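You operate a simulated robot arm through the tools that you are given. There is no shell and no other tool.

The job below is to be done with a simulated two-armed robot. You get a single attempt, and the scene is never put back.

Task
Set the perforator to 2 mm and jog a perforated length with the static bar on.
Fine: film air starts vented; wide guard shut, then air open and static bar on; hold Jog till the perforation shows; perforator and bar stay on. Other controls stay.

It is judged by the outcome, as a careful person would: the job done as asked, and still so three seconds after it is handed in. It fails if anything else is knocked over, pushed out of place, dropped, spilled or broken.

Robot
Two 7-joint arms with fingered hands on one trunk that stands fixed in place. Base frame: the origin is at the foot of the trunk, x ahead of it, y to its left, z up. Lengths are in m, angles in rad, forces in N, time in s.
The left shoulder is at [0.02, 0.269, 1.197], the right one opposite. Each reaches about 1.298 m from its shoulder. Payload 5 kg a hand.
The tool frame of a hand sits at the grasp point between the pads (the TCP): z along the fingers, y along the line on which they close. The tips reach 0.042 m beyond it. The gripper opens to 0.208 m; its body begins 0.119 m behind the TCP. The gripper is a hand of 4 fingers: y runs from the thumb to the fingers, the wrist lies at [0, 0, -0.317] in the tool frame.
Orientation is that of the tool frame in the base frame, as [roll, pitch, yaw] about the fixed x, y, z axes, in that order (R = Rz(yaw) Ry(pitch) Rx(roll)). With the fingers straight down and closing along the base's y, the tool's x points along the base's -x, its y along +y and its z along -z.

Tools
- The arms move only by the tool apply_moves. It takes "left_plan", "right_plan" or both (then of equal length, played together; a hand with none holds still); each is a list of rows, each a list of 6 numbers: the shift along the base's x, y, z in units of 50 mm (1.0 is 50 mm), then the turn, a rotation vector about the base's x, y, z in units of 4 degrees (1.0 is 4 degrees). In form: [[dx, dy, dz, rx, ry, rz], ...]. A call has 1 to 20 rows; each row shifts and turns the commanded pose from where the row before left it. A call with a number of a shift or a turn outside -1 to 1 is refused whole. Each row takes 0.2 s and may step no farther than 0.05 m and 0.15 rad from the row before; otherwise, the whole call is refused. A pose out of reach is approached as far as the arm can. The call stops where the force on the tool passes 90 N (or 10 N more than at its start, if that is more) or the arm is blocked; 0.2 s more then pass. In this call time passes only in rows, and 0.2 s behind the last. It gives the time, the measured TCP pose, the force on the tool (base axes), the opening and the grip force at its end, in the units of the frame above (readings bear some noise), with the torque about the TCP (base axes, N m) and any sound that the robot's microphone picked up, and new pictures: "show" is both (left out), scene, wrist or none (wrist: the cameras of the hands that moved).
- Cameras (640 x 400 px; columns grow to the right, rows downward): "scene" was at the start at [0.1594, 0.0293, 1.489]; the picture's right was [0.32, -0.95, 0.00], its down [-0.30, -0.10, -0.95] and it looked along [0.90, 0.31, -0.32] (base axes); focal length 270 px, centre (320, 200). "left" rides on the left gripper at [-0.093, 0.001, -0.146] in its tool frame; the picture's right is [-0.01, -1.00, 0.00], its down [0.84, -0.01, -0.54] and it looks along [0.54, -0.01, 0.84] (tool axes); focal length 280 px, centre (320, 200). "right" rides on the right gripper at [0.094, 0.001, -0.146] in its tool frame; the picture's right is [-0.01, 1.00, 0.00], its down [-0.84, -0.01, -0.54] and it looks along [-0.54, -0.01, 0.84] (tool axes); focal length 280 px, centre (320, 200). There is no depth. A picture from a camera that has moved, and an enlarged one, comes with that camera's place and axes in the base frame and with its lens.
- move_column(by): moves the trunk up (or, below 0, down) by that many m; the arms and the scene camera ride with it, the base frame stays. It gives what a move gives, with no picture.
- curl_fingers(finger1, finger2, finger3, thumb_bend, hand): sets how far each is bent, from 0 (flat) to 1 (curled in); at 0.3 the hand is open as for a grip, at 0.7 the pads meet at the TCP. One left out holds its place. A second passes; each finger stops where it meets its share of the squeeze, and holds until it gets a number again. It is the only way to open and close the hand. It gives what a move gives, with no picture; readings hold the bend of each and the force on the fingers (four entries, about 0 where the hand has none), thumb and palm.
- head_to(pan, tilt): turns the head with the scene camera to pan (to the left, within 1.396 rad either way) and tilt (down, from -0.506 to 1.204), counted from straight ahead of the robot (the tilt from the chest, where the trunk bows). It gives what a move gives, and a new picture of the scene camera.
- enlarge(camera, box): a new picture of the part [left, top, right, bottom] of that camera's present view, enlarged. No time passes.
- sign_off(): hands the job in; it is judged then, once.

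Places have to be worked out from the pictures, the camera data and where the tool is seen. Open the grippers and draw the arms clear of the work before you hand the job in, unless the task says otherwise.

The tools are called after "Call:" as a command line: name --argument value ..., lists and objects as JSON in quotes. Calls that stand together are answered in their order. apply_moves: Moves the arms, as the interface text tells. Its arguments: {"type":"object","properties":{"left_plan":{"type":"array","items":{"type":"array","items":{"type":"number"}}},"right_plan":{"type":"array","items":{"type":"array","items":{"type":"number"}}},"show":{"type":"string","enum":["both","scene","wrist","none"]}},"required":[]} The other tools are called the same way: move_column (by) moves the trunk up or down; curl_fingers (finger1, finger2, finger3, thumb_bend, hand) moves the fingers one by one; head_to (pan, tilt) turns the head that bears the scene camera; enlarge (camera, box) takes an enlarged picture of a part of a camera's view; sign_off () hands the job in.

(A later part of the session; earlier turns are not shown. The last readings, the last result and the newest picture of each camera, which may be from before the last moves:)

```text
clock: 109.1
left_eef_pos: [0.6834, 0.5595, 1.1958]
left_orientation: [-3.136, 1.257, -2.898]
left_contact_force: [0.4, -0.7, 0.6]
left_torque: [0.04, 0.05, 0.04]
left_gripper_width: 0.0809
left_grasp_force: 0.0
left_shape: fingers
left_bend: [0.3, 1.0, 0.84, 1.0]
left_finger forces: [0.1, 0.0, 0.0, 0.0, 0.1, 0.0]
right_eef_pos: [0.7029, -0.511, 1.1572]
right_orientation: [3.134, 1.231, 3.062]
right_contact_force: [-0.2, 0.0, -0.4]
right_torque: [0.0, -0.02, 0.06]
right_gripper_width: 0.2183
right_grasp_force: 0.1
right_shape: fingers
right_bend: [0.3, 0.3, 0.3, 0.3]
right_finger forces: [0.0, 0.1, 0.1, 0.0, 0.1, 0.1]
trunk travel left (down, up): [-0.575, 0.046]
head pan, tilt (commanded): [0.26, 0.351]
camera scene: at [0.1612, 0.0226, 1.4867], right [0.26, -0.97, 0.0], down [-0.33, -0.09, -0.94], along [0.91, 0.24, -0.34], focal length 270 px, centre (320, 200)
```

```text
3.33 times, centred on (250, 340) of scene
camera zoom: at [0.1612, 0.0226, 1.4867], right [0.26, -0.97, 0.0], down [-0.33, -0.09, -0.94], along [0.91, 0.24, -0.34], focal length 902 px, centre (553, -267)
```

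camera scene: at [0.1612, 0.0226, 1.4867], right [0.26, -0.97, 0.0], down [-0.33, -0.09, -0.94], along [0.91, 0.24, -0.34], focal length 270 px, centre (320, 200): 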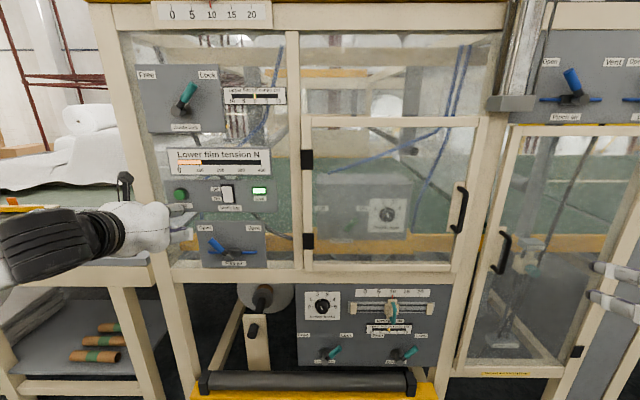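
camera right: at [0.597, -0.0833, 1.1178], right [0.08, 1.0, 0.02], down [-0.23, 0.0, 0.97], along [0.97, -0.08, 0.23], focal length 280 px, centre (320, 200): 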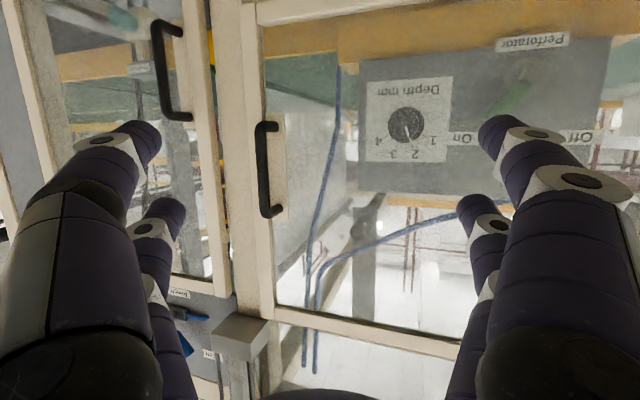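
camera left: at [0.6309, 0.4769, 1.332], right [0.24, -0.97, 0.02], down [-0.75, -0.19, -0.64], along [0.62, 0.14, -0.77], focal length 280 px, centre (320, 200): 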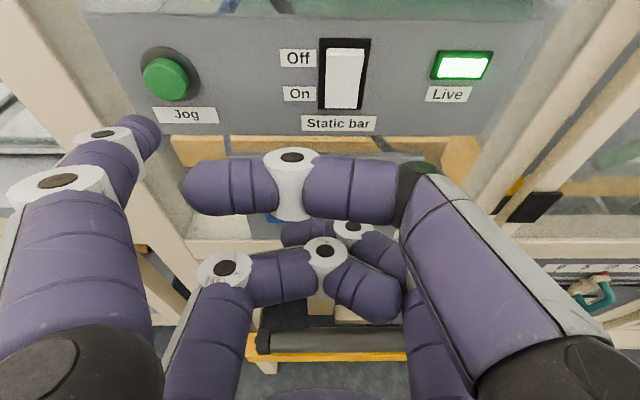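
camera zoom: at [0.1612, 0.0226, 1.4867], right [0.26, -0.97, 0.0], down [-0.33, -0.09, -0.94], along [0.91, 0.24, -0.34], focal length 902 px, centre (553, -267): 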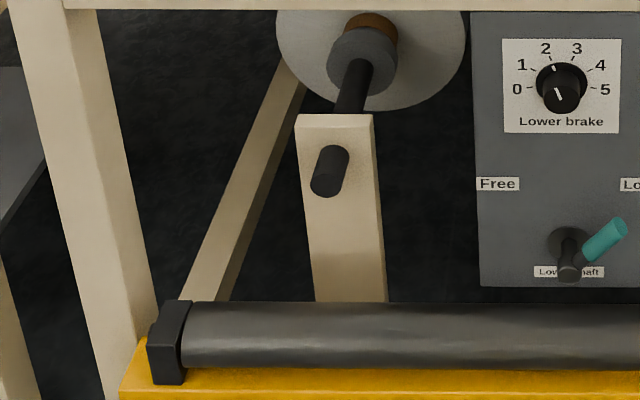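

The lower film is seen only edge-on here as thin slanted slivers between rollers under the yellow beam, so a longer jog may be needed. I'll line up and press Jog again, with moderate force, and hold it longer while watching.

Call:
apply_moves --left_plan '[[0.546, -0.341, 0.01, 0, 0, 0], [0.546, -0.341, 0.01, 0, 0, 0], [0.546, -0.341, 0.01, 0, 0, 0], [0.39, 0.103, 0, 0, 0, 0]]' --show "none"

Call:
enlarge --camera "left" --box '[0, 0, 320, 200]'

```text
clock: 110.1
left_eef_pos: [0.7877, 0.5156, 1.1951]
left_orientation: [-3.133, 1.257, -2.895]
left_contact_force: [1.3, 0.2, -0.7]
left_torque: [-0.02, -0.04, 0.0]
left_gripper_width: 0.081
left_grasp_force: 0.0
left_shape: fingers
left_bend: [0.3, 1.0, 0.84, 1.0]
left_finger forces: [0.0, 0.0, 0.0, 0.0, 0.1, 0.0]
right_eef_pos: [0.7036, -0.5108, 1.1555]
right_orientation: [3.137, 1.229, 3.065]
right_contact_force: [1.1, 0.2, -0.4]
right_torque: [-0.06, -0.05, -0.03]
right_gripper_width: 0.2186
right_grasp_force: 0.2
right_shape: fingers
right_bend: [0.3, 0.3, 0.3, 0.3]
right_finger forces: [0.0, 0.1, 0.1, 0.1, 0.1, 0.1]
trunk travel left (down, up): [-0.575, 0.046]
head pan, tilt (commanded): [0.26, 0.351]
```

```text
2.00 times, centred on (160, 100) of left
camera zoom: at [0.6796, 0.4907, 1.3297], right [0.24, -0.97, 0.02], down [-0.75, -0.2, -0.63], along [0.62, 0.14, -0.77], focal length 561 px, centre (640, 400)
```

zoom: 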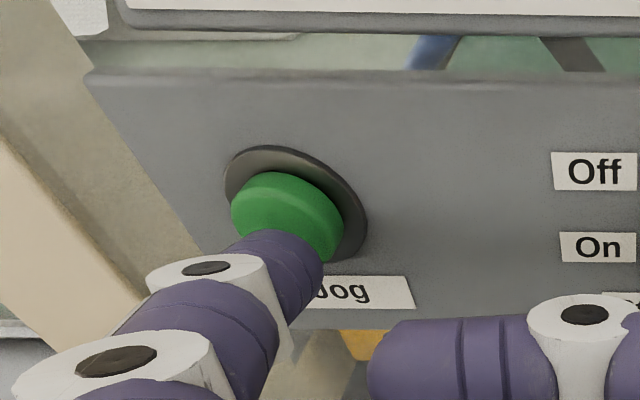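

Aligned about 2 cm from the button. I'll press it again in small steps and hold for a couple of seconds.

Call:
apply_moves --left_plan '[[0.193, 0.051, 0.02, 0, 0, 0], [0.135, 0.036, 0.01, 0, 0, 0], [0.097, 0.026, 0, 0, 0, 0], [0, 0, 0, 0, 0, 0], [0, 0, 0, 0, 0, 0], [0, 0, 0, 0, 0, 0], [0, 0, 0, 0, 0, 0], [0, 0, 0, 0, 0, 0]]' --show "scene"

Call:
enlarge --camera "left" --box '[0, 0, 320, 200]'

Call:
enlarge --camera "scene" --box '[310, 245, 390, 275]'

Call:
enlarge --camera "scene" --box '[380, 245, 460, 275]'

Call:
enlarge --camera "right" --box '[340, 110, 440, 180]'

```text
clock: 111.9
left_eef_pos: [0.8071, 0.5196, 1.1993]
left_orientation: [-3.132, 1.257, -2.896]
left_contact_force: [-10.7, -5.7, -1.6]
left_torque: [-0.05, -0.24, 1.24]
left_gripper_width: 0.0814
left_grasp_force: 5.5
left_shape: fingers
left_bend: [0.29, 1.0, 0.84, 1.0]
left_finger forces: [10.8, 0.0, 0.0, 0.0, 0.0, 0.0]
right_eef_pos: [0.7029, -0.5119, 1.1567]
right_orientation: [3.135, 1.23, 3.063]
right_contact_force: [-0.6, -0.7, 1.2]
right_torque: [0.0, 0.02, -0.01]
right_gripper_width: 0.2188
right_grasp_force: 0.0
right_shape: fingers
right_bend: [0.3, 0.3, 0.3, 0.3]
right_finger forces: [0.1, 0.0, 0.0, 0.0, 0.0, 0.0]
trunk travel left (down, up): [-0.575, 0.046]
head pan, tilt (commanded): [0.26, 0.351]
heard: click
camera scene: at [0.1604, 0.0227, 1.4867], right [0.26, -0.97, 0.0], down [-0.33, -0.09, -0.94], along [0.91, 0.24, -0.34], focal length 270 px, centre (320, 200)
```

scene: 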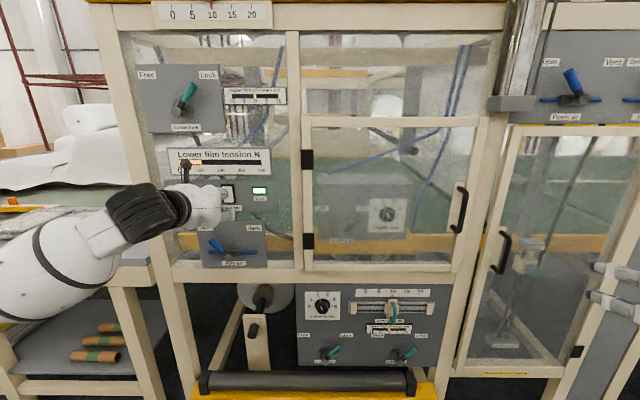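

```text
2.00 times, centred on (160, 100) of left
camera zoom: at [0.6989, 0.4964, 1.3332], right [0.24, -0.97, 0.02], down [-0.75, -0.2, -0.64], along [0.62, 0.14, -0.77], focal length 561 px, centre (640, 400)
```

zoom: 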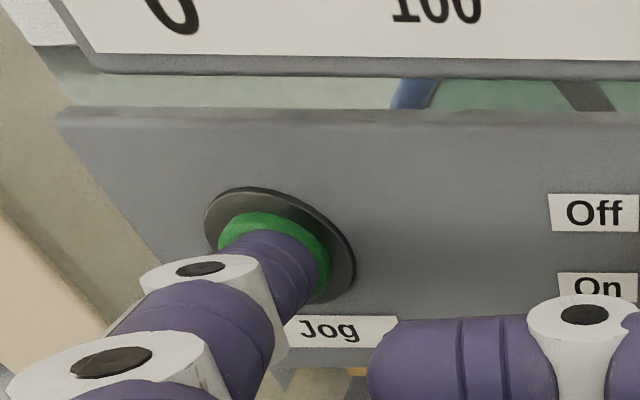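

```text
8.00 times, centred on (350, 260) of scene
camera zoom: at [0.1604, 0.0227, 1.4867], right [0.26, -0.97, 0.0], down [-0.33, -0.09, -0.94], along [0.91, 0.24, -0.34], focal length 2164 px, centre (80, -280)
```

zoom: 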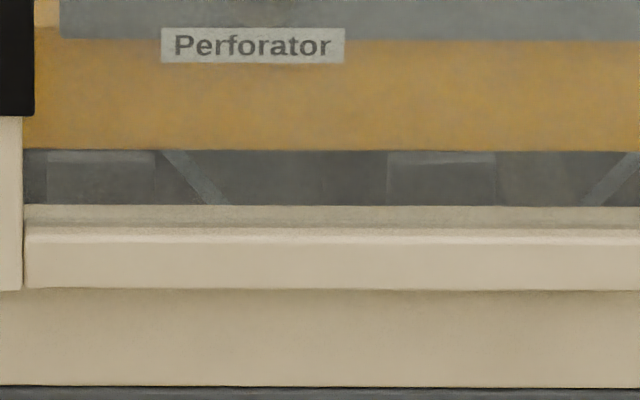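

```text
8.00 times, centred on (420, 260) of scene
camera zoom: at [0.1604, 0.0227, 1.4867], right [0.26, -0.97, 0.0], down [-0.33, -0.09, -0.94], along [0.91, 0.24, -0.34], focal length 2164 px, centre (-480, -280)
```

zoom: 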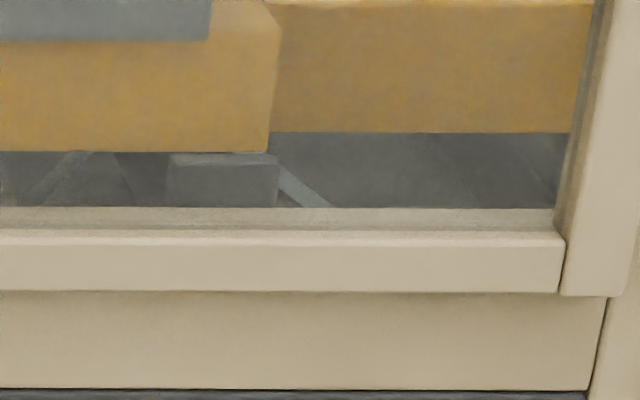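

```text
5.71 times, centred on (390, 145) of right
camera zoom: at [0.5339, -0.4985, 1.1171], right [0.08, 1.0, 0.02], down [-0.23, 0.0, 0.97], along [0.97, -0.08, 0.23], focal length 1602 px, centre (-80, 514)
```

zoom: 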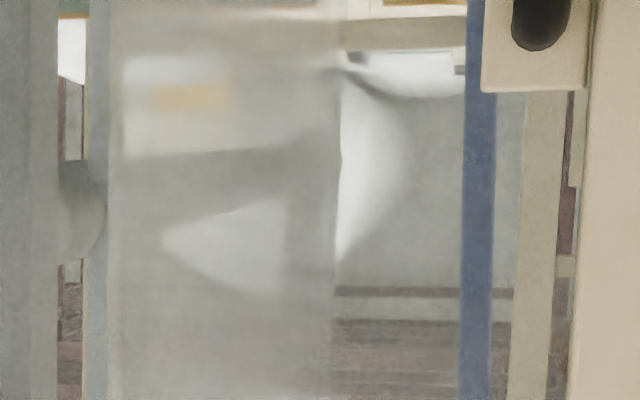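

The click confirms Jog is pressed again (about 11 N, button flush). While the left hand holds it, I'll bring the right camera down in front of the wide guard's lower part, tilted to look under the perforator.

Call:
apply_moves --right_plan '[[0.038, 0.83, -0.16, 0.0785, 0.9969, 0], [0.038, 0.83, -0.16, 0.0785, 0.9969, 0], [0.038, 0.83, -0.16, 0.0785, 0.9969, 0], [0.038, 0.83, -0.16, 0.0785, 0.9969, 0], [0.038, 0.83, -0.16, 0.0785, 0.9969, 0], [0.038, 0.83, -0.16, 0.0785, 0.9969, 0], [0.038, 0.83, -0.16, 0.0785, 0.9969, 0], [0.038, 0.83, -0.16, 0.0785, 0.9969, 0], [0.038, 0.83, -0.16, 0.0785, 0.9969, 0], [0.038, 0.83, -0.16, 0, 0, 0], [0.038, 0.83, -0.16, 0, 0, 0], [0.7, 0.186, 0, 0, 0, 0], [0.7, 0.186, 0, 0, 0, 0]]' --show "wrist"

Call:
enlarge --camera "right" --box '[160, 0, 480, 200]'

Call:
enlarge --camera "left" --box '[0, 0, 320, 200]'

```text
clock: 114.7
left_eef_pos: [0.8065, 0.5222, 1.1987]
left_orientation: [-3.131, 1.258, -2.896]
left_contact_force: [-4.1, 0.2, -1.4]
left_torque: [-0.08, -0.13, 0.63]
left_gripper_width: 0.0826
left_grasp_force: 2.2
left_shape: fingers
left_bend: [0.28, 1.0, 0.84, 1.0]
left_finger forces: [4.4, 0.1, 0.1, 0.0, 0.0, 0.0]
right_eef_pos: [0.7954, -0.0345, 1.0736]
right_orientation: [3.136, 0.602, 3.064]
right_contact_force: [0.0, -0.1, -0.3]
right_torque: [-0.01, -0.01, -0.04]
right_gripper_width: 0.2185
right_grasp_force: 0.1
right_shape: fingers
right_bend: [0.3, 0.3, 0.3, 0.3]
right_finger forces: [0.1, 0.0, 0.0, 0.0, 0.1, 0.0]
trunk travel left (down, up): [-0.575, 0.046]
head pan, tilt (commanded): [0.26, 0.351]
camera right: at [0.6351, -0.0225, 1.1403], right [0.09, 1.0, 0.01], down [0.39, -0.05, 0.92], along [0.92, -0.07, -0.39], focal length 280 px, centre (320, 200)
```

right: 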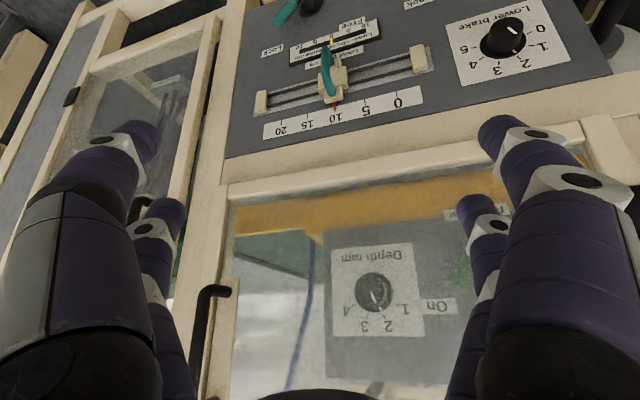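

```text
2.00 times, centred on (320, 100) of right
camera zoom: at [0.6351, -0.0225, 1.1403], right [0.09, 1.0, 0.01], down [0.39, -0.05, 0.92], along [0.92, -0.07, -0.39], focal length 561 px, centre (320, 400)
```

zoom: 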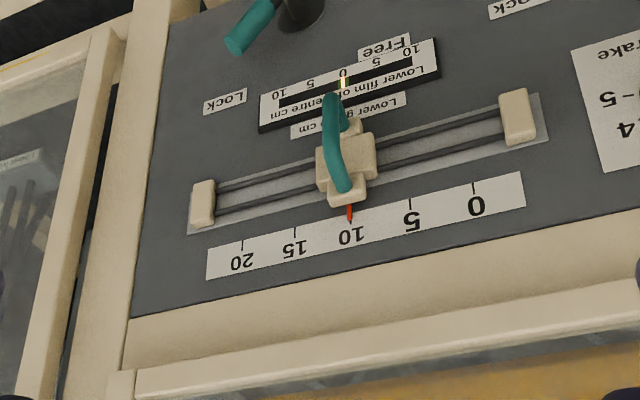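

```text
2.00 times, centred on (160, 100) of left
camera zoom: at [0.699, 0.4967, 1.3328], right [0.24, -0.97, 0.02], down [-0.75, -0.2, -0.63], along [0.62, 0.14, -0.77], focal length 561 px, centre (640, 400)
```

zoom: 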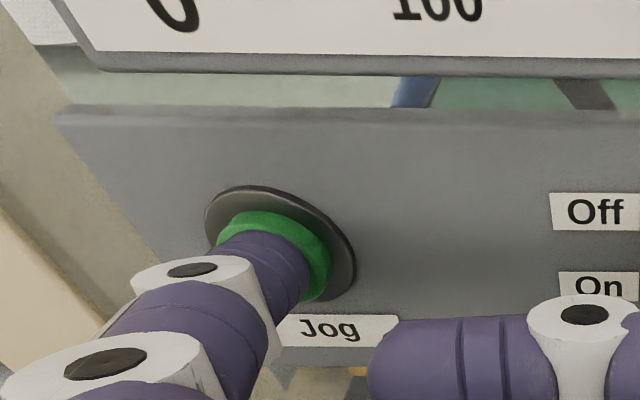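

The left finger's force dropped to 4 N, so I'll press 3 mm more to keep Jog firmly in, and then look at the upper window part of the film.

Call:
apply_moves --left_plan '[[0.058, 0.0, 0, 0, 0, 0], [0.02, -0.02, 0, 0, 0, 0], [0, 0, 0, 0, 0, 0], [0, 0, 0, 0, 0, 0]]' --right_plan '[[-0.7, -0.186, 0.2, 0, 0, 0], [-0.7, -0.186, 0.2, 0, 0, 0], [-0.2, -0.8, 0, 0, 0, 0], [-0.2, -0.8, 0, 0, 0, 0]]' --show "none"

Call:
head_to --pan 0.15 --tilt 0.1

Call:
enlarge --camera "scene" --box '[260, 110, 440, 220]'

Call:
enlarge --camera "scene" --box '[330, 200, 440, 300]'

```text
clock: 115.7
left_eef_pos: [0.8109, 0.5196, 1.1999]
left_orientation: [-3.133, 1.259, -2.898]
left_contact_force: [-14.1, -8.1, 3.0]
left_torque: [0.61, -0.33, 1.93]
left_gripper_width: 0.0839
left_grasp_force: 7.5
left_shape: fingers
left_bend: [0.26, 1.0, 0.84, 1.0]
left_finger forces: [15.6, 0.0, 0.0, 0.0, 0.0, 0.0]
right_eef_pos: [0.7035, -0.1318, 1.0949]
right_orientation: [3.136, 0.601, 3.066]
right_contact_force: [0.7, -0.9, -1.1]
right_torque: [0.0, 0.01, -0.03]
right_gripper_width: 0.2184
right_grasp_force: 0.1
right_shape: fingers
right_bend: [0.3, 0.3, 0.3, 0.3]
right_finger forces: [0.1, 0.0, 0.1, 0.1, 0.0, 0.0]
trunk travel left (down, up): [-0.575, 0.046]
head pan, tilt (commanded): [0.26, 0.351]
```

```text
clock: 116.5
left_eef_pos: [0.8101, 0.5193, 1.2008]
left_orientation: [-3.132, 1.26, -2.896]
left_contact_force: [-11.7, -4.3, 3.4]
left_torque: [0.56, -0.3, 1.47]
left_gripper_width: 0.0838
left_grasp_force: 6.4
left_shape: fingers
left_bend: [0.26, 1.0, 0.84, 1.0]
left_finger forces: [12.0, 0.1, 0.1, 0.1, 0.0, 0.0]
right_eef_pos: [0.7036, -0.1317, 1.0954]
right_orientation: [3.136, 0.603, 3.063]
right_contact_force: [1.2, -0.3, 0.4]
right_torque: [0.01, -0.01, 0.02]
right_gripper_width: 0.2185
right_grasp_force: 0.0
right_shape: fingers
right_bend: [0.3, 0.3, 0.3, 0.3]
right_finger forces: [0.1, 0.0, 0.0, 0.0, 0.0, 0.0]
trunk travel left (down, up): [-0.575, 0.046]
head pan, tilt (commanded): [0.15, 0.099]
camera scene: at [0.1609, 0.0124, 1.5102], right [0.15, -0.99, 0.0], down [-0.1, -0.01, -1.0], along [0.98, 0.15, -0.1], focal length 270 px, centre (320, 200)
```

scene: 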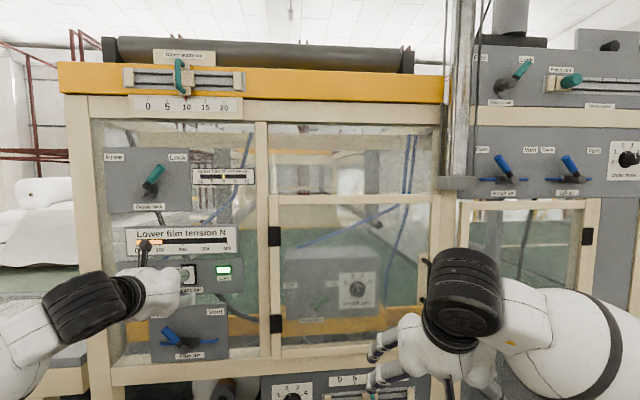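

```text
3.56 times, centred on (350, 165) of scene
camera zoom: at [0.1609, 0.0124, 1.5102], right [0.15, -0.99, 0.0], down [-0.1, -0.01, -1.0], along [0.98, 0.15, -0.1], focal length 962 px, centre (213, 324)
```

zoom: 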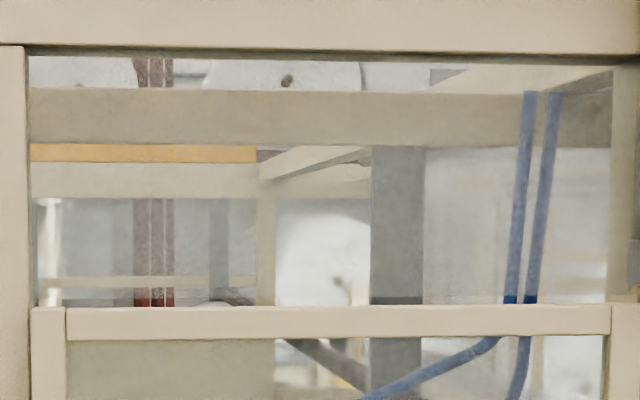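

```text
4.00 times, centred on (385, 250) of scene
camera zoom: at [0.1609, 0.0124, 1.5102], right [0.15, -0.99, 0.0], down [-0.1, -0.01, -1.0], along [0.98, 0.15, -0.1], focal length 1082 px, centre (60, 0)
```

zoom: 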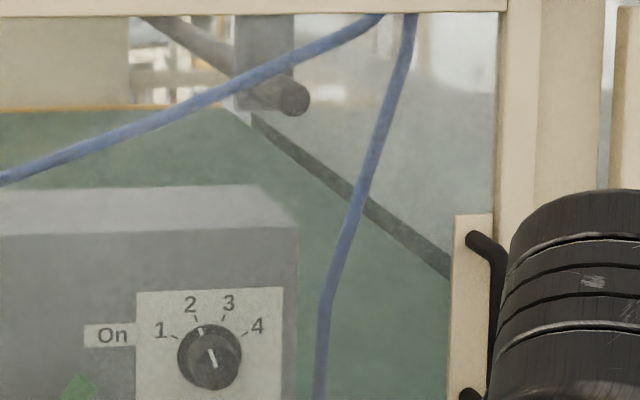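

I'll look at the roller strip under the perforator from a higher-tilt view with strong zoom, with Jog still held.

Call:
head_to --pan 0.26 --tilt 0.5

Call:
enlarge --camera "scene" --box '[300, 200, 360, 230]'

Call:
enlarge --camera "scene" --box '[350, 200, 410, 230]'

Call:
enlarge --camera "scene" --box '[400, 200, 460, 230]'

```text
clock: 117.4
left_eef_pos: [0.8102, 0.5197, 1.2001]
left_orientation: [-3.132, 1.259, -2.895]
left_contact_force: [-11.9, -4.5, 5.1]
left_torque: [0.56, -0.31, 1.55]
left_gripper_width: 0.0842
left_grasp_force: 5.9
left_shape: fingers
left_bend: [0.26, 1.0, 0.84, 1.0]
left_finger forces: [12.1, 0.0, 0.1, 0.0, 0.0, 0.0]
right_eef_pos: [0.7035, -0.1328, 1.0959]
right_orientation: [3.137, 0.603, 3.063]
right_contact_force: [-0.2, -1.0, 0.0]
right_torque: [0.0, 0.03, -0.01]
right_gripper_width: 0.2186
right_grasp_force: 0.0
right_shape: fingers
right_bend: [0.3, 0.3, 0.3, 0.3]
right_finger forces: [0.1, 0.0, 0.0, 0.0, 0.0, 0.0]
trunk travel left (down, up): [-0.575, 0.046]
head pan, tilt (commanded): [0.26, 0.499]
camera scene: at [0.158, 0.022, 1.4732], right [0.26, -0.97, 0.0], down [-0.46, -0.12, -0.88], along [0.85, 0.23, -0.48], focal length 270 px, centre (320, 200)
```

scene: 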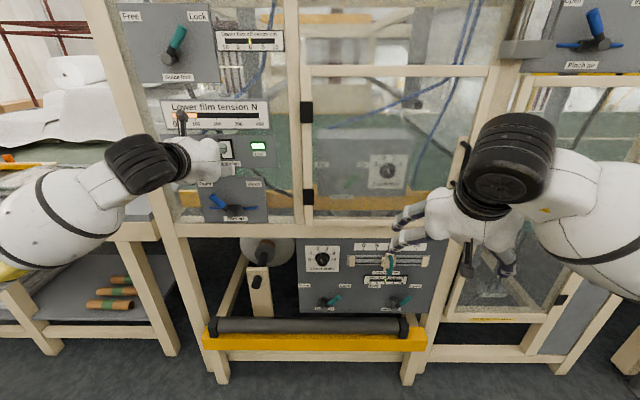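

```text
10.67 times, centred on (330, 215) of scene
camera zoom: at [0.158, 0.022, 1.4732], right [0.26, -0.97, 0.0], down [-0.46, -0.12, -0.88], along [0.85, 0.23, -0.48], focal length 2885 px, centre (213, 40)
```

zoom: 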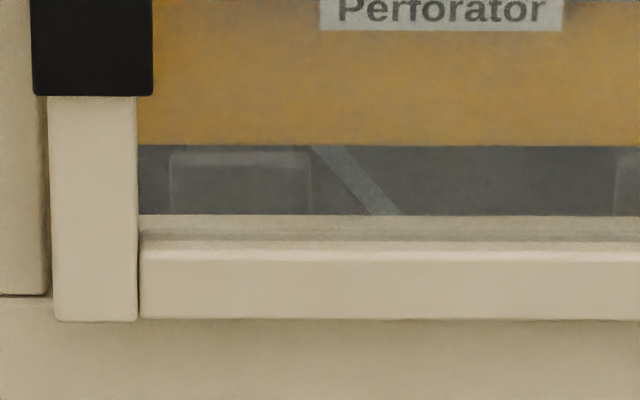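

```text
10.67 times, centred on (380, 215) of scene
camera zoom: at [0.158, 0.022, 1.4732], right [0.26, -0.97, 0.0], down [-0.46, -0.12, -0.88], along [0.85, 0.23, -0.48], focal length 2885 px, centre (-320, 40)
```

zoom: 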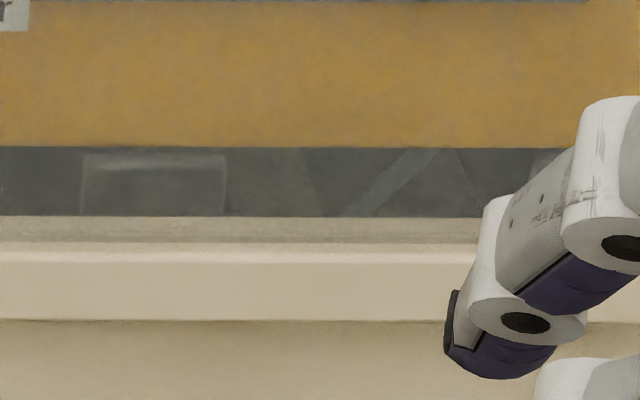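

```text
10.67 times, centred on (430, 215) of scene
camera zoom: at [0.158, 0.022, 1.4732], right [0.26, -0.97, 0.0], down [-0.46, -0.12, -0.88], along [0.85, 0.23, -0.48], focal length 2885 px, centre (-853, 40)
```

zoom: 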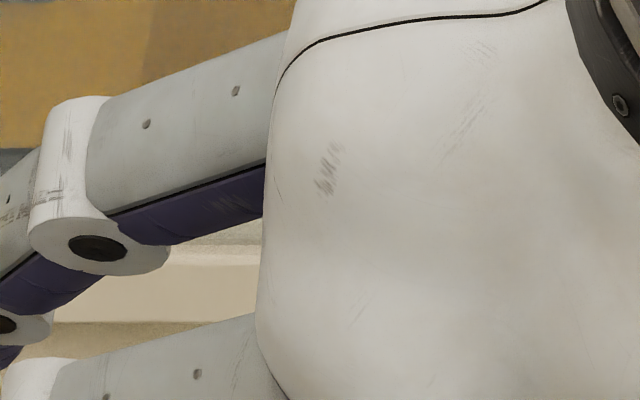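

The web appears only as thin slanted bands between rollers here. With Jog still held, I'll bring the right camera round to the narrow guard's glass to look left underneath, where the web's faces would be visible.

Call:
apply_moves --right_plan '[[0.132, -0.627, -0.194, 0, 0, 1], [0.132, -0.627, -0.194, 0, 0, 1], [0.132, -0.627, -0.194, 0, 0, 1], [0.132, -0.627, -0.194, 0, 0, 1], [0.132, -0.627, -0.194, 0, 0, 1], [0.132, -0.627, -0.194, 0, 0, 1], [0.132, -0.627, -0.194, 0, 0, 1], [0.132, -0.627, -0.194, 0, 0, 1], [0.132, -0.627, -0.194, 0, 0, 1], [0.132, -0.627, -0.194, 0, 0, 1], [0.132, -0.627, -0.194, 0, 0, 1], [0.132, -0.627, -0.194, 0, 0, 1], [0.132, -0.627, -0.194, 0, 0, 1], [0.132, -0.627, -0.194, 0, 0, 1], [0.132, -0.627, -0.194, 0, 0, 1], [0, 0, 0, 0.838, -0.546, 0], [0, 0, 0, 0.838, -0.546, 0], [0, 0, 0, 0.838, -0.546, 0], [0, 0, 0, 0.838, -0.546, 0]]' --show "wrist"

Call:
enlarge --camera "left" --box '[0, 0, 320, 200]'

```text
clock: 121.4
left_eef_pos: [0.8107, 0.5198, 1.1981]
left_orientation: [-3.134, 1.258, -2.897]
left_contact_force: [-11.6, -4.6, -1.5]
left_torque: [-0.1, -0.27, 1.54]
left_gripper_width: 0.0848
left_grasp_force: 6.2
left_shape: fingers
left_bend: [0.26, 1.0, 0.84, 1.0]
left_finger forces: [12.0, 0.0, 0.1, 0.0, 0.1, 0.0]
right_eef_pos: [0.8055, -0.6041, 0.947]
right_orientation: [3.128, 0.881, -2.179]
right_contact_force: [-0.1, -0.3, 0.0]
right_torque: [-0.02, 0.03, 0.03]
right_gripper_width: 0.2181
right_grasp_force: 0.0
right_shape: fingers
right_bend: [0.3, 0.3, 0.3, 0.3]
right_finger forces: [0.0, 0.0, 0.0, 0.0, 0.0, 0.0]
trunk travel left (down, up): [-0.575, 0.046]
head pan, tilt (commanded): [0.26, 0.499]
camera right: at [0.7072, -0.7473, 0.968], right [-0.82, 0.57, 0.02], down [0.09, 0.09, 0.99], along [0.56, 0.82, -0.12], focal length 280 px, centre (320, 200)
```

right: 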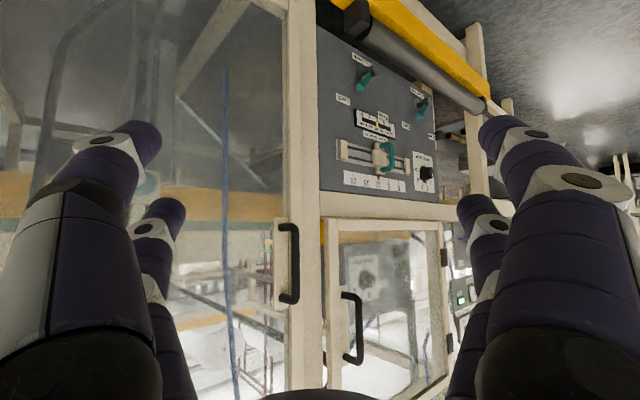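

```text
2.00 times, centred on (160, 100) of left
camera zoom: at [0.7025, 0.4957, 1.3327], right [0.24, -0.97, 0.02], down [-0.75, -0.2, -0.64], along [0.62, 0.14, -0.77], focal length 561 px, centre (640, 400)
```

zoom: 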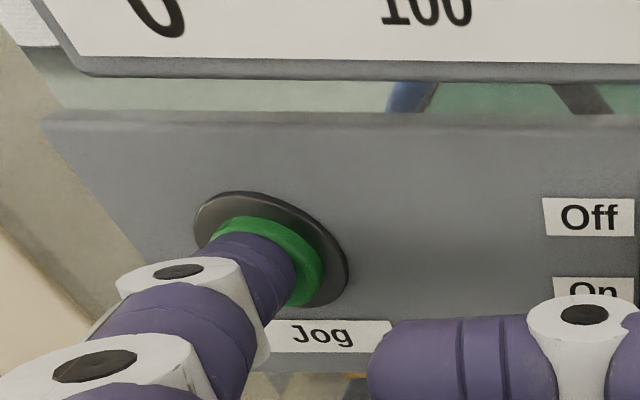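

The right camera now looks through the narrow guard. I'll zoom in on the web inside.

Call:
enlarge --camera "right" --box '[140, 50, 300, 200]'

Call:
enlarge --camera "right" --box '[170, 180, 300, 330]'

Call:
enlarge --camera "right" --box '[320, 220, 460, 390]'

```text
2.67 times, centred on (220, 125) of right
camera zoom: at [0.7072, -0.7473, 0.968], right [-0.82, 0.57, 0.02], down [0.09, 0.09, 0.99], along [0.56, 0.82, -0.12], focal length 748 px, centre (587, 400)
```

zoom: 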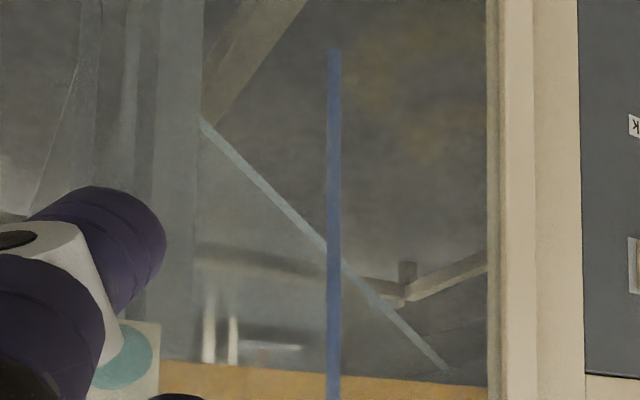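

```text
2.67 times, centred on (235, 255) of right
camera zoom: at [0.7072, -0.7473, 0.968], right [-0.82, 0.57, 0.02], down [0.09, 0.09, 0.99], along [0.56, 0.82, -0.12], focal length 748 px, centre (547, 53)
```

zoom: 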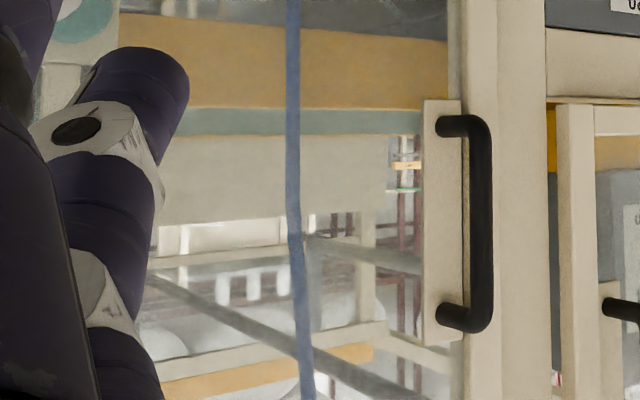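

```text
2.35 times, centred on (390, 305) of right
camera zoom: at [0.7072, -0.7473, 0.968], right [-0.82, 0.57, 0.02], down [0.09, 0.09, 0.99], along [0.56, 0.82, -0.12], focal length 660 px, centre (155, -47)
```

zoom: 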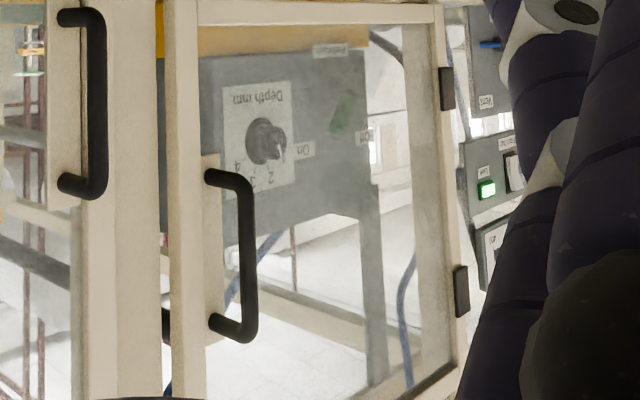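

The film's slanted web edge is visible here but no marks yet. I'll continue holding Jog for several seconds and re-check this same view.

Call:
apply_moves --left_plan '[[0, 0, 0, 0, 0, 0], [0, 0, 0, 0, 0, 0], [0, 0, 0, 0, 0, 0], [0, 0, 0, 0, 0, 0], [0, 0, 0, 0, 0, 0], [0, 0, 0, 0, 0, 0], [0, 0, 0, 0, 0, 0], [0, 0, 0, 0, 0, 0], [0, 0, 0, 0, 0, 0], [0, 0, 0, 0, 0, 0], [0, 0, 0, 0, 0, 0], [0, 0, 0, 0, 0, 0], [0, 0, 0, 0, 0, 0], [0, 0, 0, 0, 0, 0], [0, 0, 0, 0, 0, 0], [0, 0, 0, 0, 0, 0], [0, 0, 0, 0, 0, 0], [0, 0, 0, 0, 0, 0], [0, 0, 0, 0, 0, 0], [0, 0, 0, 0, 0, 0]]' --show "none"

Call:
enlarge --camera "right" --box '[140, 50, 300, 200]'

Call:
head_to --pan 0.26 --tilt 0.351

Call:
enlarge --camera "scene" --box '[290, 90, 490, 290]'

```text
clock: 125.6
left_eef_pos: [0.8096, 0.5191, 1.1985]
left_orientation: [-3.132, 1.259, -2.896]
left_contact_force: [-11.0, -3.5, -1.2]
left_torque: [-0.06, -0.24, 1.5]
left_gripper_width: 0.0842
left_grasp_force: 5.3
left_shape: fingers
left_bend: [0.25, 1.0, 0.84, 1.0]
left_finger forces: [11.2, 0.0, 0.1, 0.0, 0.1, 0.1]
right_eef_pos: [0.8049, -0.6044, 0.9472]
right_orientation: [3.126, 0.881, -2.178]
right_contact_force: [-0.6, 0.4, -0.1]
right_torque: [-0.02, -0.01, -0.01]
right_gripper_width: 0.2186
right_grasp_force: 0.1
right_shape: fingers
right_bend: [0.3, 0.3, 0.3, 0.3]
right_finger forces: [0.0, 0.0, 0.1, 0.0, 0.1, 0.0]
trunk travel left (down, up): [-0.575, 0.046]
head pan, tilt (commanded): [0.26, 0.499]
```

```text
2.67 times, centred on (220, 125) of right
camera zoom: at [0.7071, -0.7471, 0.9683], right [-0.82, 0.57, 0.02], down [0.09, 0.09, 0.99], along [0.56, 0.82, -0.12], focal length 748 px, centre (587, 400)
```

zoom: 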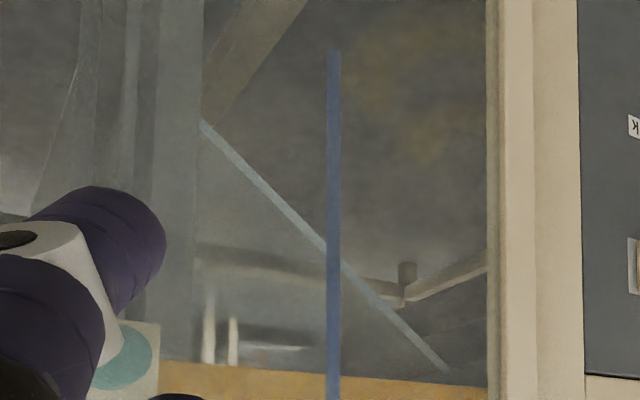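

```text
clock: 126.3
left_eef_pos: [0.81, 0.5202, 1.1992]
left_orientation: [-3.133, 1.258, -2.895]
left_contact_force: [-10.8, -3.2, -0.9]
left_torque: [-0.04, -0.26, 1.49]
left_gripper_width: 0.0846
left_grasp_force: 5.4
left_shape: fingers
left_bend: [0.25, 1.0, 0.84, 1.0]
left_finger forces: [11.4, 0.0, 0.0, 0.0, 0.0, 0.0]
right_eef_pos: [0.8047, -0.604, 0.9479]
right_orientation: [3.126, 0.881, -2.178]
right_contact_force: [0.8, -0.3, 0.1]
right_torque: [0.0, 0.0, 0.01]
right_gripper_width: 0.2184
right_grasp_force: 0.1
right_shape: fingers
right_bend: [0.3, 0.3, 0.3, 0.3]
right_finger forces: [0.1, 0.0, 0.0, 0.0, 0.1, 0.0]
trunk travel left (down, up): [-0.575, 0.046]
head pan, tilt (commanded): [0.26, 0.351]
camera scene: at [0.1603, 0.0229, 1.4867], right [0.26, -0.97, 0.0], down [-0.33, -0.09, -0.94], along [0.91, 0.24, -0.34], focal length 270 px, centre (320, 200)
```

scene: 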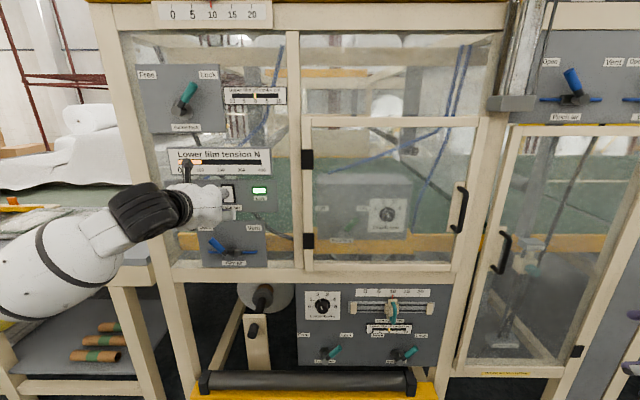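

```text
2.00 times, centred on (390, 190) of scene
camera zoom: at [0.1603, 0.0229, 1.4867], right [0.26, -0.97, 0.0], down [-0.33, -0.09, -0.94], along [0.91, 0.24, -0.34], focal length 541 px, centre (180, 220)
```

zoom: 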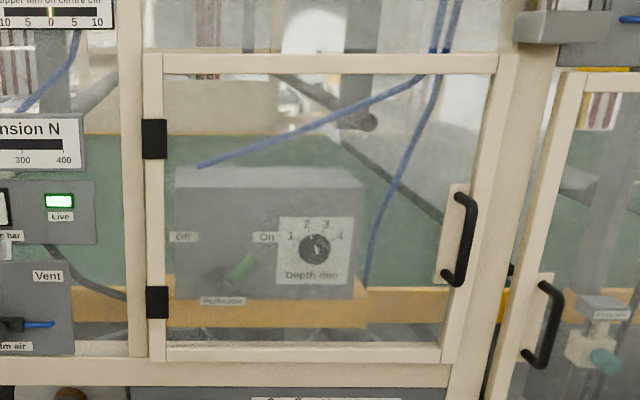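

I'll compare the left-window strip (film band) and other slivers again now against the earlier zooms.

Call:
enlarge --camera "scene" --box '[260, 235, 310, 275]'

Call:
enlarge --camera "scene" --box '[325, 256, 365, 276]'

Call:
enlarge --camera "scene" --box '[375, 256, 435, 276]'

Call:
enlarge --camera "scene" --box '[415, 60, 505, 130]'

```text
10.00 times, centred on (285, 255) of scene
camera zoom: at [0.1603, 0.0229, 1.4867], right [0.26, -0.97, 0.0], down [-0.33, -0.09, -0.94], along [0.91, 0.24, -0.34], focal length 2704 px, centre (670, -350)
```

zoom: 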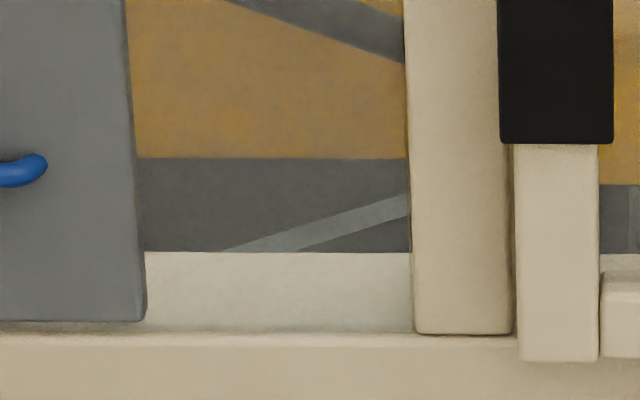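

```text
16.00 times, centred on (345, 266) of scene
camera zoom: at [0.1603, 0.0229, 1.4867], right [0.26, -0.97, 0.0], down [-0.33, -0.09, -0.94], along [0.91, 0.24, -0.34], focal length 4327 px, centre (-80, -856)
```

zoom: 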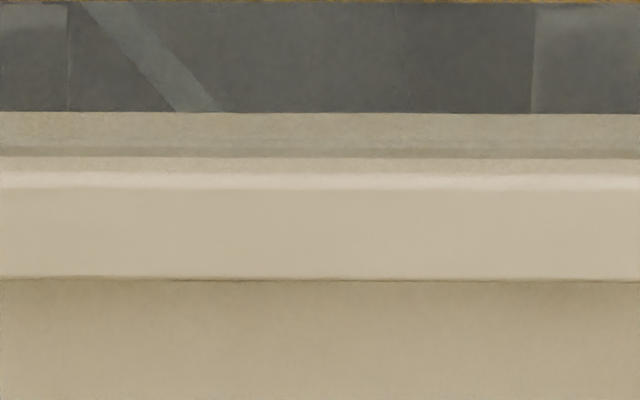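

```text
10.67 times, centred on (405, 266) of scene
camera zoom: at [0.1603, 0.0229, 1.4867], right [0.26, -0.97, 0.0], down [-0.33, -0.09, -0.94], along [0.91, 0.24, -0.34], focal length 2885 px, centre (-587, -504)
```

zoom: 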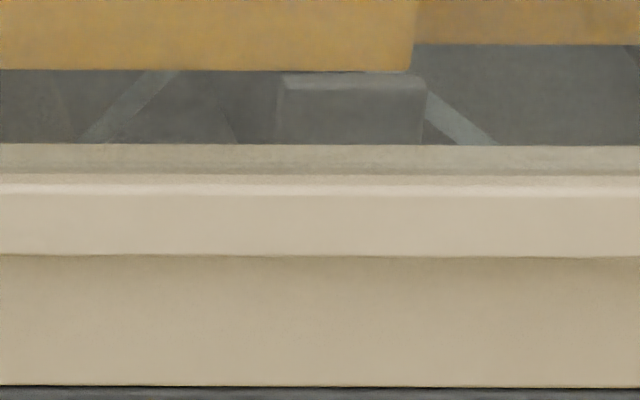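

```text
5.71 times, centred on (460, 95) of scene
camera zoom: at [0.1603, 0.0229, 1.4867], right [0.26, -0.97, 0.0], down [-0.33, -0.09, -0.94], along [0.91, 0.24, -0.34], focal length 1545 px, centre (-480, 800)
```

zoom: 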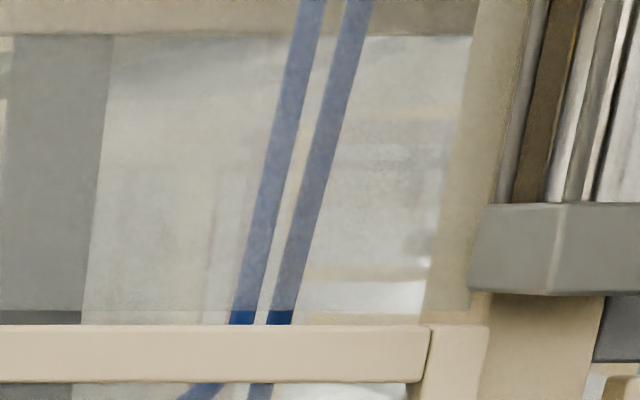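

I'll also look at the left side of the machine and the infeed table area, in case the film comes out there.

Call:
head_to --pan 0.75 --tilt 0.3

Call:
enlarge --camera "scene" --box '[300, 60, 560, 240]'

Call:
enlarge --camera "scene" --box '[380, 220, 640, 400]'

```text
clock: 127.2
left_eef_pos: [0.8105, 0.5193, 1.1986]
left_orientation: [-3.133, 1.258, -2.895]
left_contact_force: [-11.1, -3.7, -0.7]
left_torque: [-0.09, -0.22, 1.53]
left_gripper_width: 0.0844
left_grasp_force: 5.5
left_shape: fingers
left_bend: [0.25, 1.0, 0.84, 1.0]
left_finger forces: [11.3, 0.0, 0.1, 0.0, 0.0, 0.0]
right_eef_pos: [0.8059, -0.6045, 0.9481]
right_orientation: [3.125, 0.88, -2.179]
right_contact_force: [-0.3, -0.5, 1.6]
right_torque: [-0.03, 0.0, 0.0]
right_gripper_width: 0.2185
right_grasp_force: 0.1
right_shape: fingers
right_bend: [0.3, 0.3, 0.3, 0.3]
right_finger forces: [0.1, 0.1, 0.0, 0.0, 0.0, 0.0]
trunk travel left (down, up): [-0.575, 0.046]
head pan, tilt (commanded): [0.75, 0.3]
camera scene: at [0.1387, 0.0626, 1.4914], right [0.68, -0.73, 0.0], down [-0.22, -0.2, -0.96], along [0.7, 0.65, -0.3], focal length 270 px, centre (320, 200)
```

scene: 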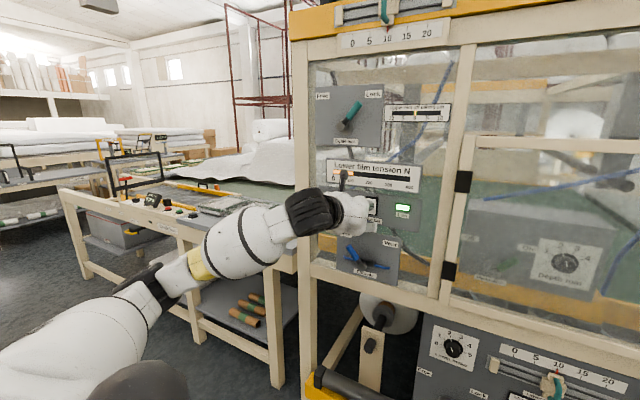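

```text
2.22 times, centred on (430, 150) of scene
camera zoom: at [0.1387, 0.0626, 1.4914], right [0.68, -0.73, 0.0], down [-0.22, -0.2, -0.96], along [0.7, 0.65, -0.3], focal length 601 px, centre (76, 311)
```

zoom: 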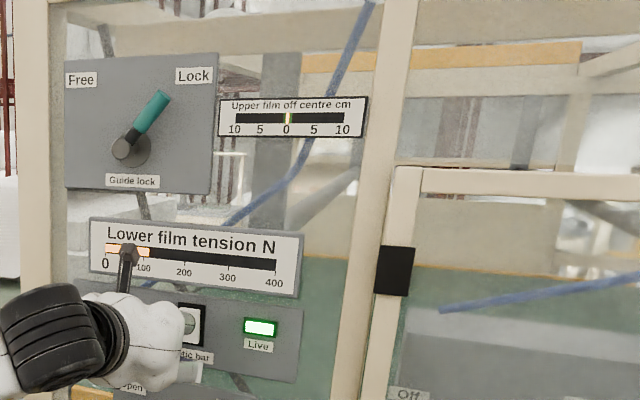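

```text
2.22 times, centred on (510, 310) of scene
camera zoom: at [0.1387, 0.0626, 1.4914], right [0.68, -0.73, 0.0], down [-0.22, -0.2, -0.96], along [0.7, 0.65, -0.3], focal length 601 px, centre (-102, -44)
```

zoom: 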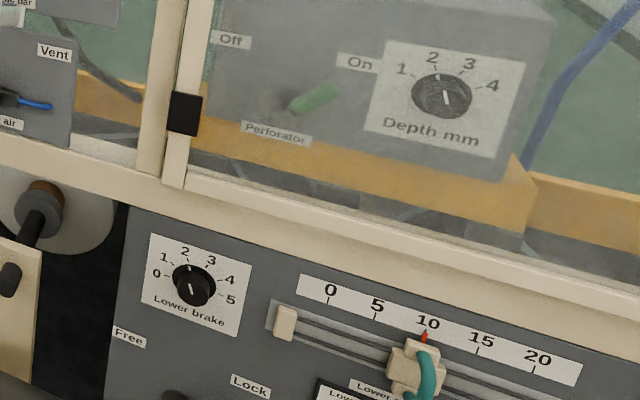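

From this angle I'll zoom on the strip under the perforator and the web at the right.

Call:
enlarge --camera "scene" --box '[460, 270, 560, 320]'

Call:
enlarge --camera "scene" --box '[550, 290, 640, 340]'

Call:
enlarge --camera "scene" --box '[400, 255, 470, 290]'

```text
6.40 times, centred on (510, 295) of scene
camera zoom: at [0.1387, 0.0626, 1.4914], right [0.68, -0.73, 0.0], down [-0.22, -0.2, -0.96], along [0.7, 0.65, -0.3], focal length 1731 px, centre (-896, -408)
```

zoom: 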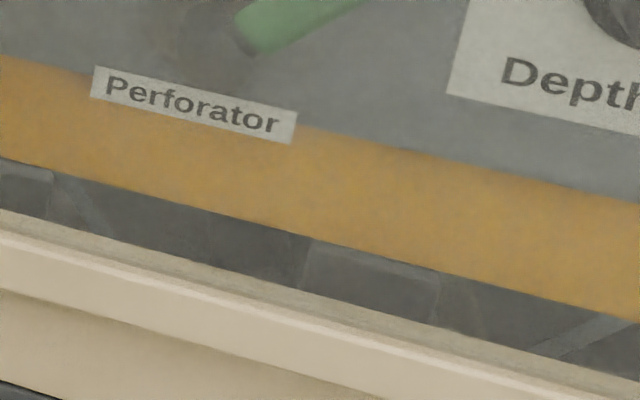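

```text
7.11 times, centred on (595, 315) of scene
camera zoom: at [0.1387, 0.0626, 1.4914], right [0.68, -0.73, 0.0], down [-0.22, -0.2, -0.96], along [0.7, 0.65, -0.3], focal length 1923 px, centre (-1636, -618)
```

zoom: 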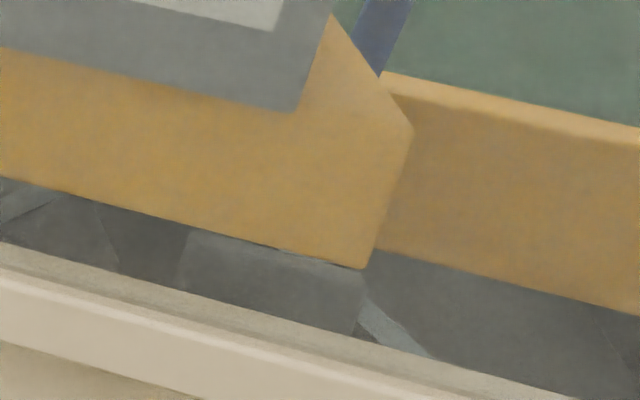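

```text
9.14 times, centred on (435, 272) of scene
camera zoom: at [0.1387, 0.0626, 1.4914], right [0.68, -0.73, 0.0], down [-0.22, -0.2, -0.96], along [0.7, 0.65, -0.3], focal length 2472 px, centre (-731, -463)
```

zoom: 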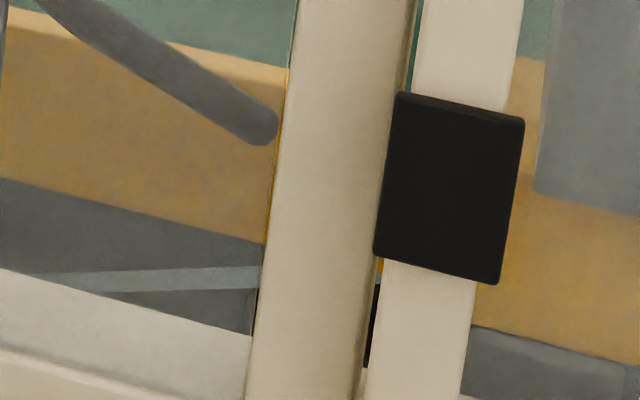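

No marks found yet from here. I'll press slightly firmer and keep holding Jog for a longer run before a careful inspection.

Call:
apply_moves --left_plan '[[0.04, 0.0, 0, 0, 0, 0], [0, 0, 0, 0, 0, 0], [0, 0, 0, 0, 0, 0], [0, 0, 0, 0, 0, 0], [0, 0, 0, 0, 0, 0], [0, 0, 0, 0, 0, 0], [0, 0, 0, 0, 0, 0], [0, 0, 0, 0, 0, 0], [0, 0, 0, 0, 0, 0], [0, 0, 0, 0, 0, 0], [0, 0, 0, 0, 0, 0], [0, 0, 0, 0, 0, 0], [0, 0, 0, 0, 0, 0], [0, 0, 0, 0, 0, 0], [0, 0, 0, 0, 0, 0], [0, 0, 0, 0, 0, 0], [0, 0, 0, 0, 0, 0], [0, 0, 0, 0, 0, 0]]' --right_plan '[[-0.9, 0, 0.3, 0, 0, 0], [-0.6, 0.4, 0.5, 0, 0, -0.8], [-0.4, 0.6, 0.5, 0, 0, -1], [0, 0.8, 0.5, 0, 0, -1], [0, 0.8, 0.5, 0, 0, -1], [0, 0.8, 0.5, 0, 0, -1], [0, 0.8, 0.5, 0, 0, -1], [0, 0.8, 0.5, 0, 0, -1], [0.2, 0.8, 0.4, 0, 0, -1], [0.2, 0.8, 0.4, 0, 0, -1], [0.2, 0.8, 0.4, 0, 0, -1], [0.2, 0.7, 0.4, 0, 0, -1], [0.2, 0.6, 0.4, 0, 0, -1], [0.3, 0.5, 0.4, 0, 0, -1], [0.3, 0.4, 0.3, 0, 0, -1], [0.3, 0.4, 0.2, 0, 0, -0.8], [0.3, 0.3, 0, -0.05, -0.99, 0], [0.3, 0.3, 0, -0.05, -0.99, 0]]' --show "wrist"

```text
clock: 131.0
left_eef_pos: [0.8122, 0.5188, 1.2003]
left_orientation: [-3.133, 1.259, -2.896]
left_contact_force: [-15.4, -5.6, 0.6]
left_torque: [0.25, -0.35, 2.11]
left_gripper_width: 0.0848
left_grasp_force: 8.4
left_shape: fingers
left_bend: [0.24, 1.0, 0.84, 1.0]
left_finger forces: [16.3, 0.0, 0.1, 0.0, 0.0, 0.1]
right_eef_pos: [0.8357, -0.0754, 1.2854]
right_orientation: [3.124, 1.022, 3.083]
right_contact_force: [0.6, 0.2, -0.4]
right_torque: [0.01, 0.0, 0.04]
right_gripper_width: 0.2183
right_grasp_force: 0.1
right_shape: fingers
right_bend: [0.3, 0.3, 0.3, 0.3]
right_finger forces: [0.0, 0.0, 0.1, 0.0, 0.0, 0.0]
trunk travel left (down, up): [-0.575, 0.046]
head pan, tilt (commanded): [0.75, 0.3]
camera right: at [0.6619, -0.0665, 1.2811], right [0.05, 1.0, 0.02], down [-0.02, -0.02, 1.0], along [1.0, -0.05, 0.02], focal length 280 px, centre (320, 200)
camera left: at [0.7043, 0.4948, 1.3334], right [0.24, -0.97, 0.02], down [-0.75, -0.2, -0.64], along [0.62, 0.14, -0.77], focal length 280 px, centre (320, 200)
```

right: 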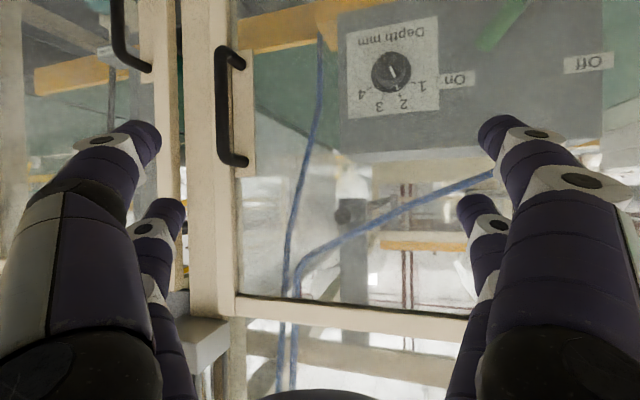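
left: 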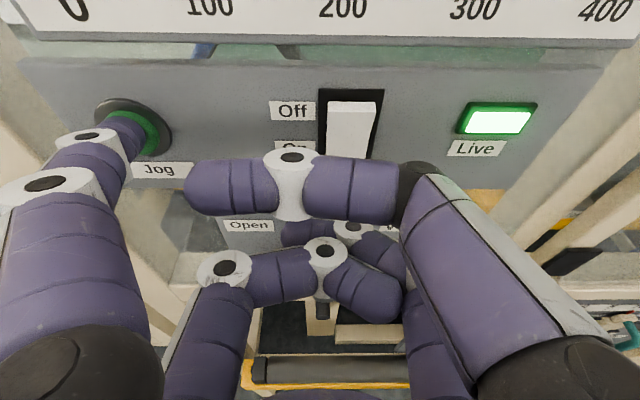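

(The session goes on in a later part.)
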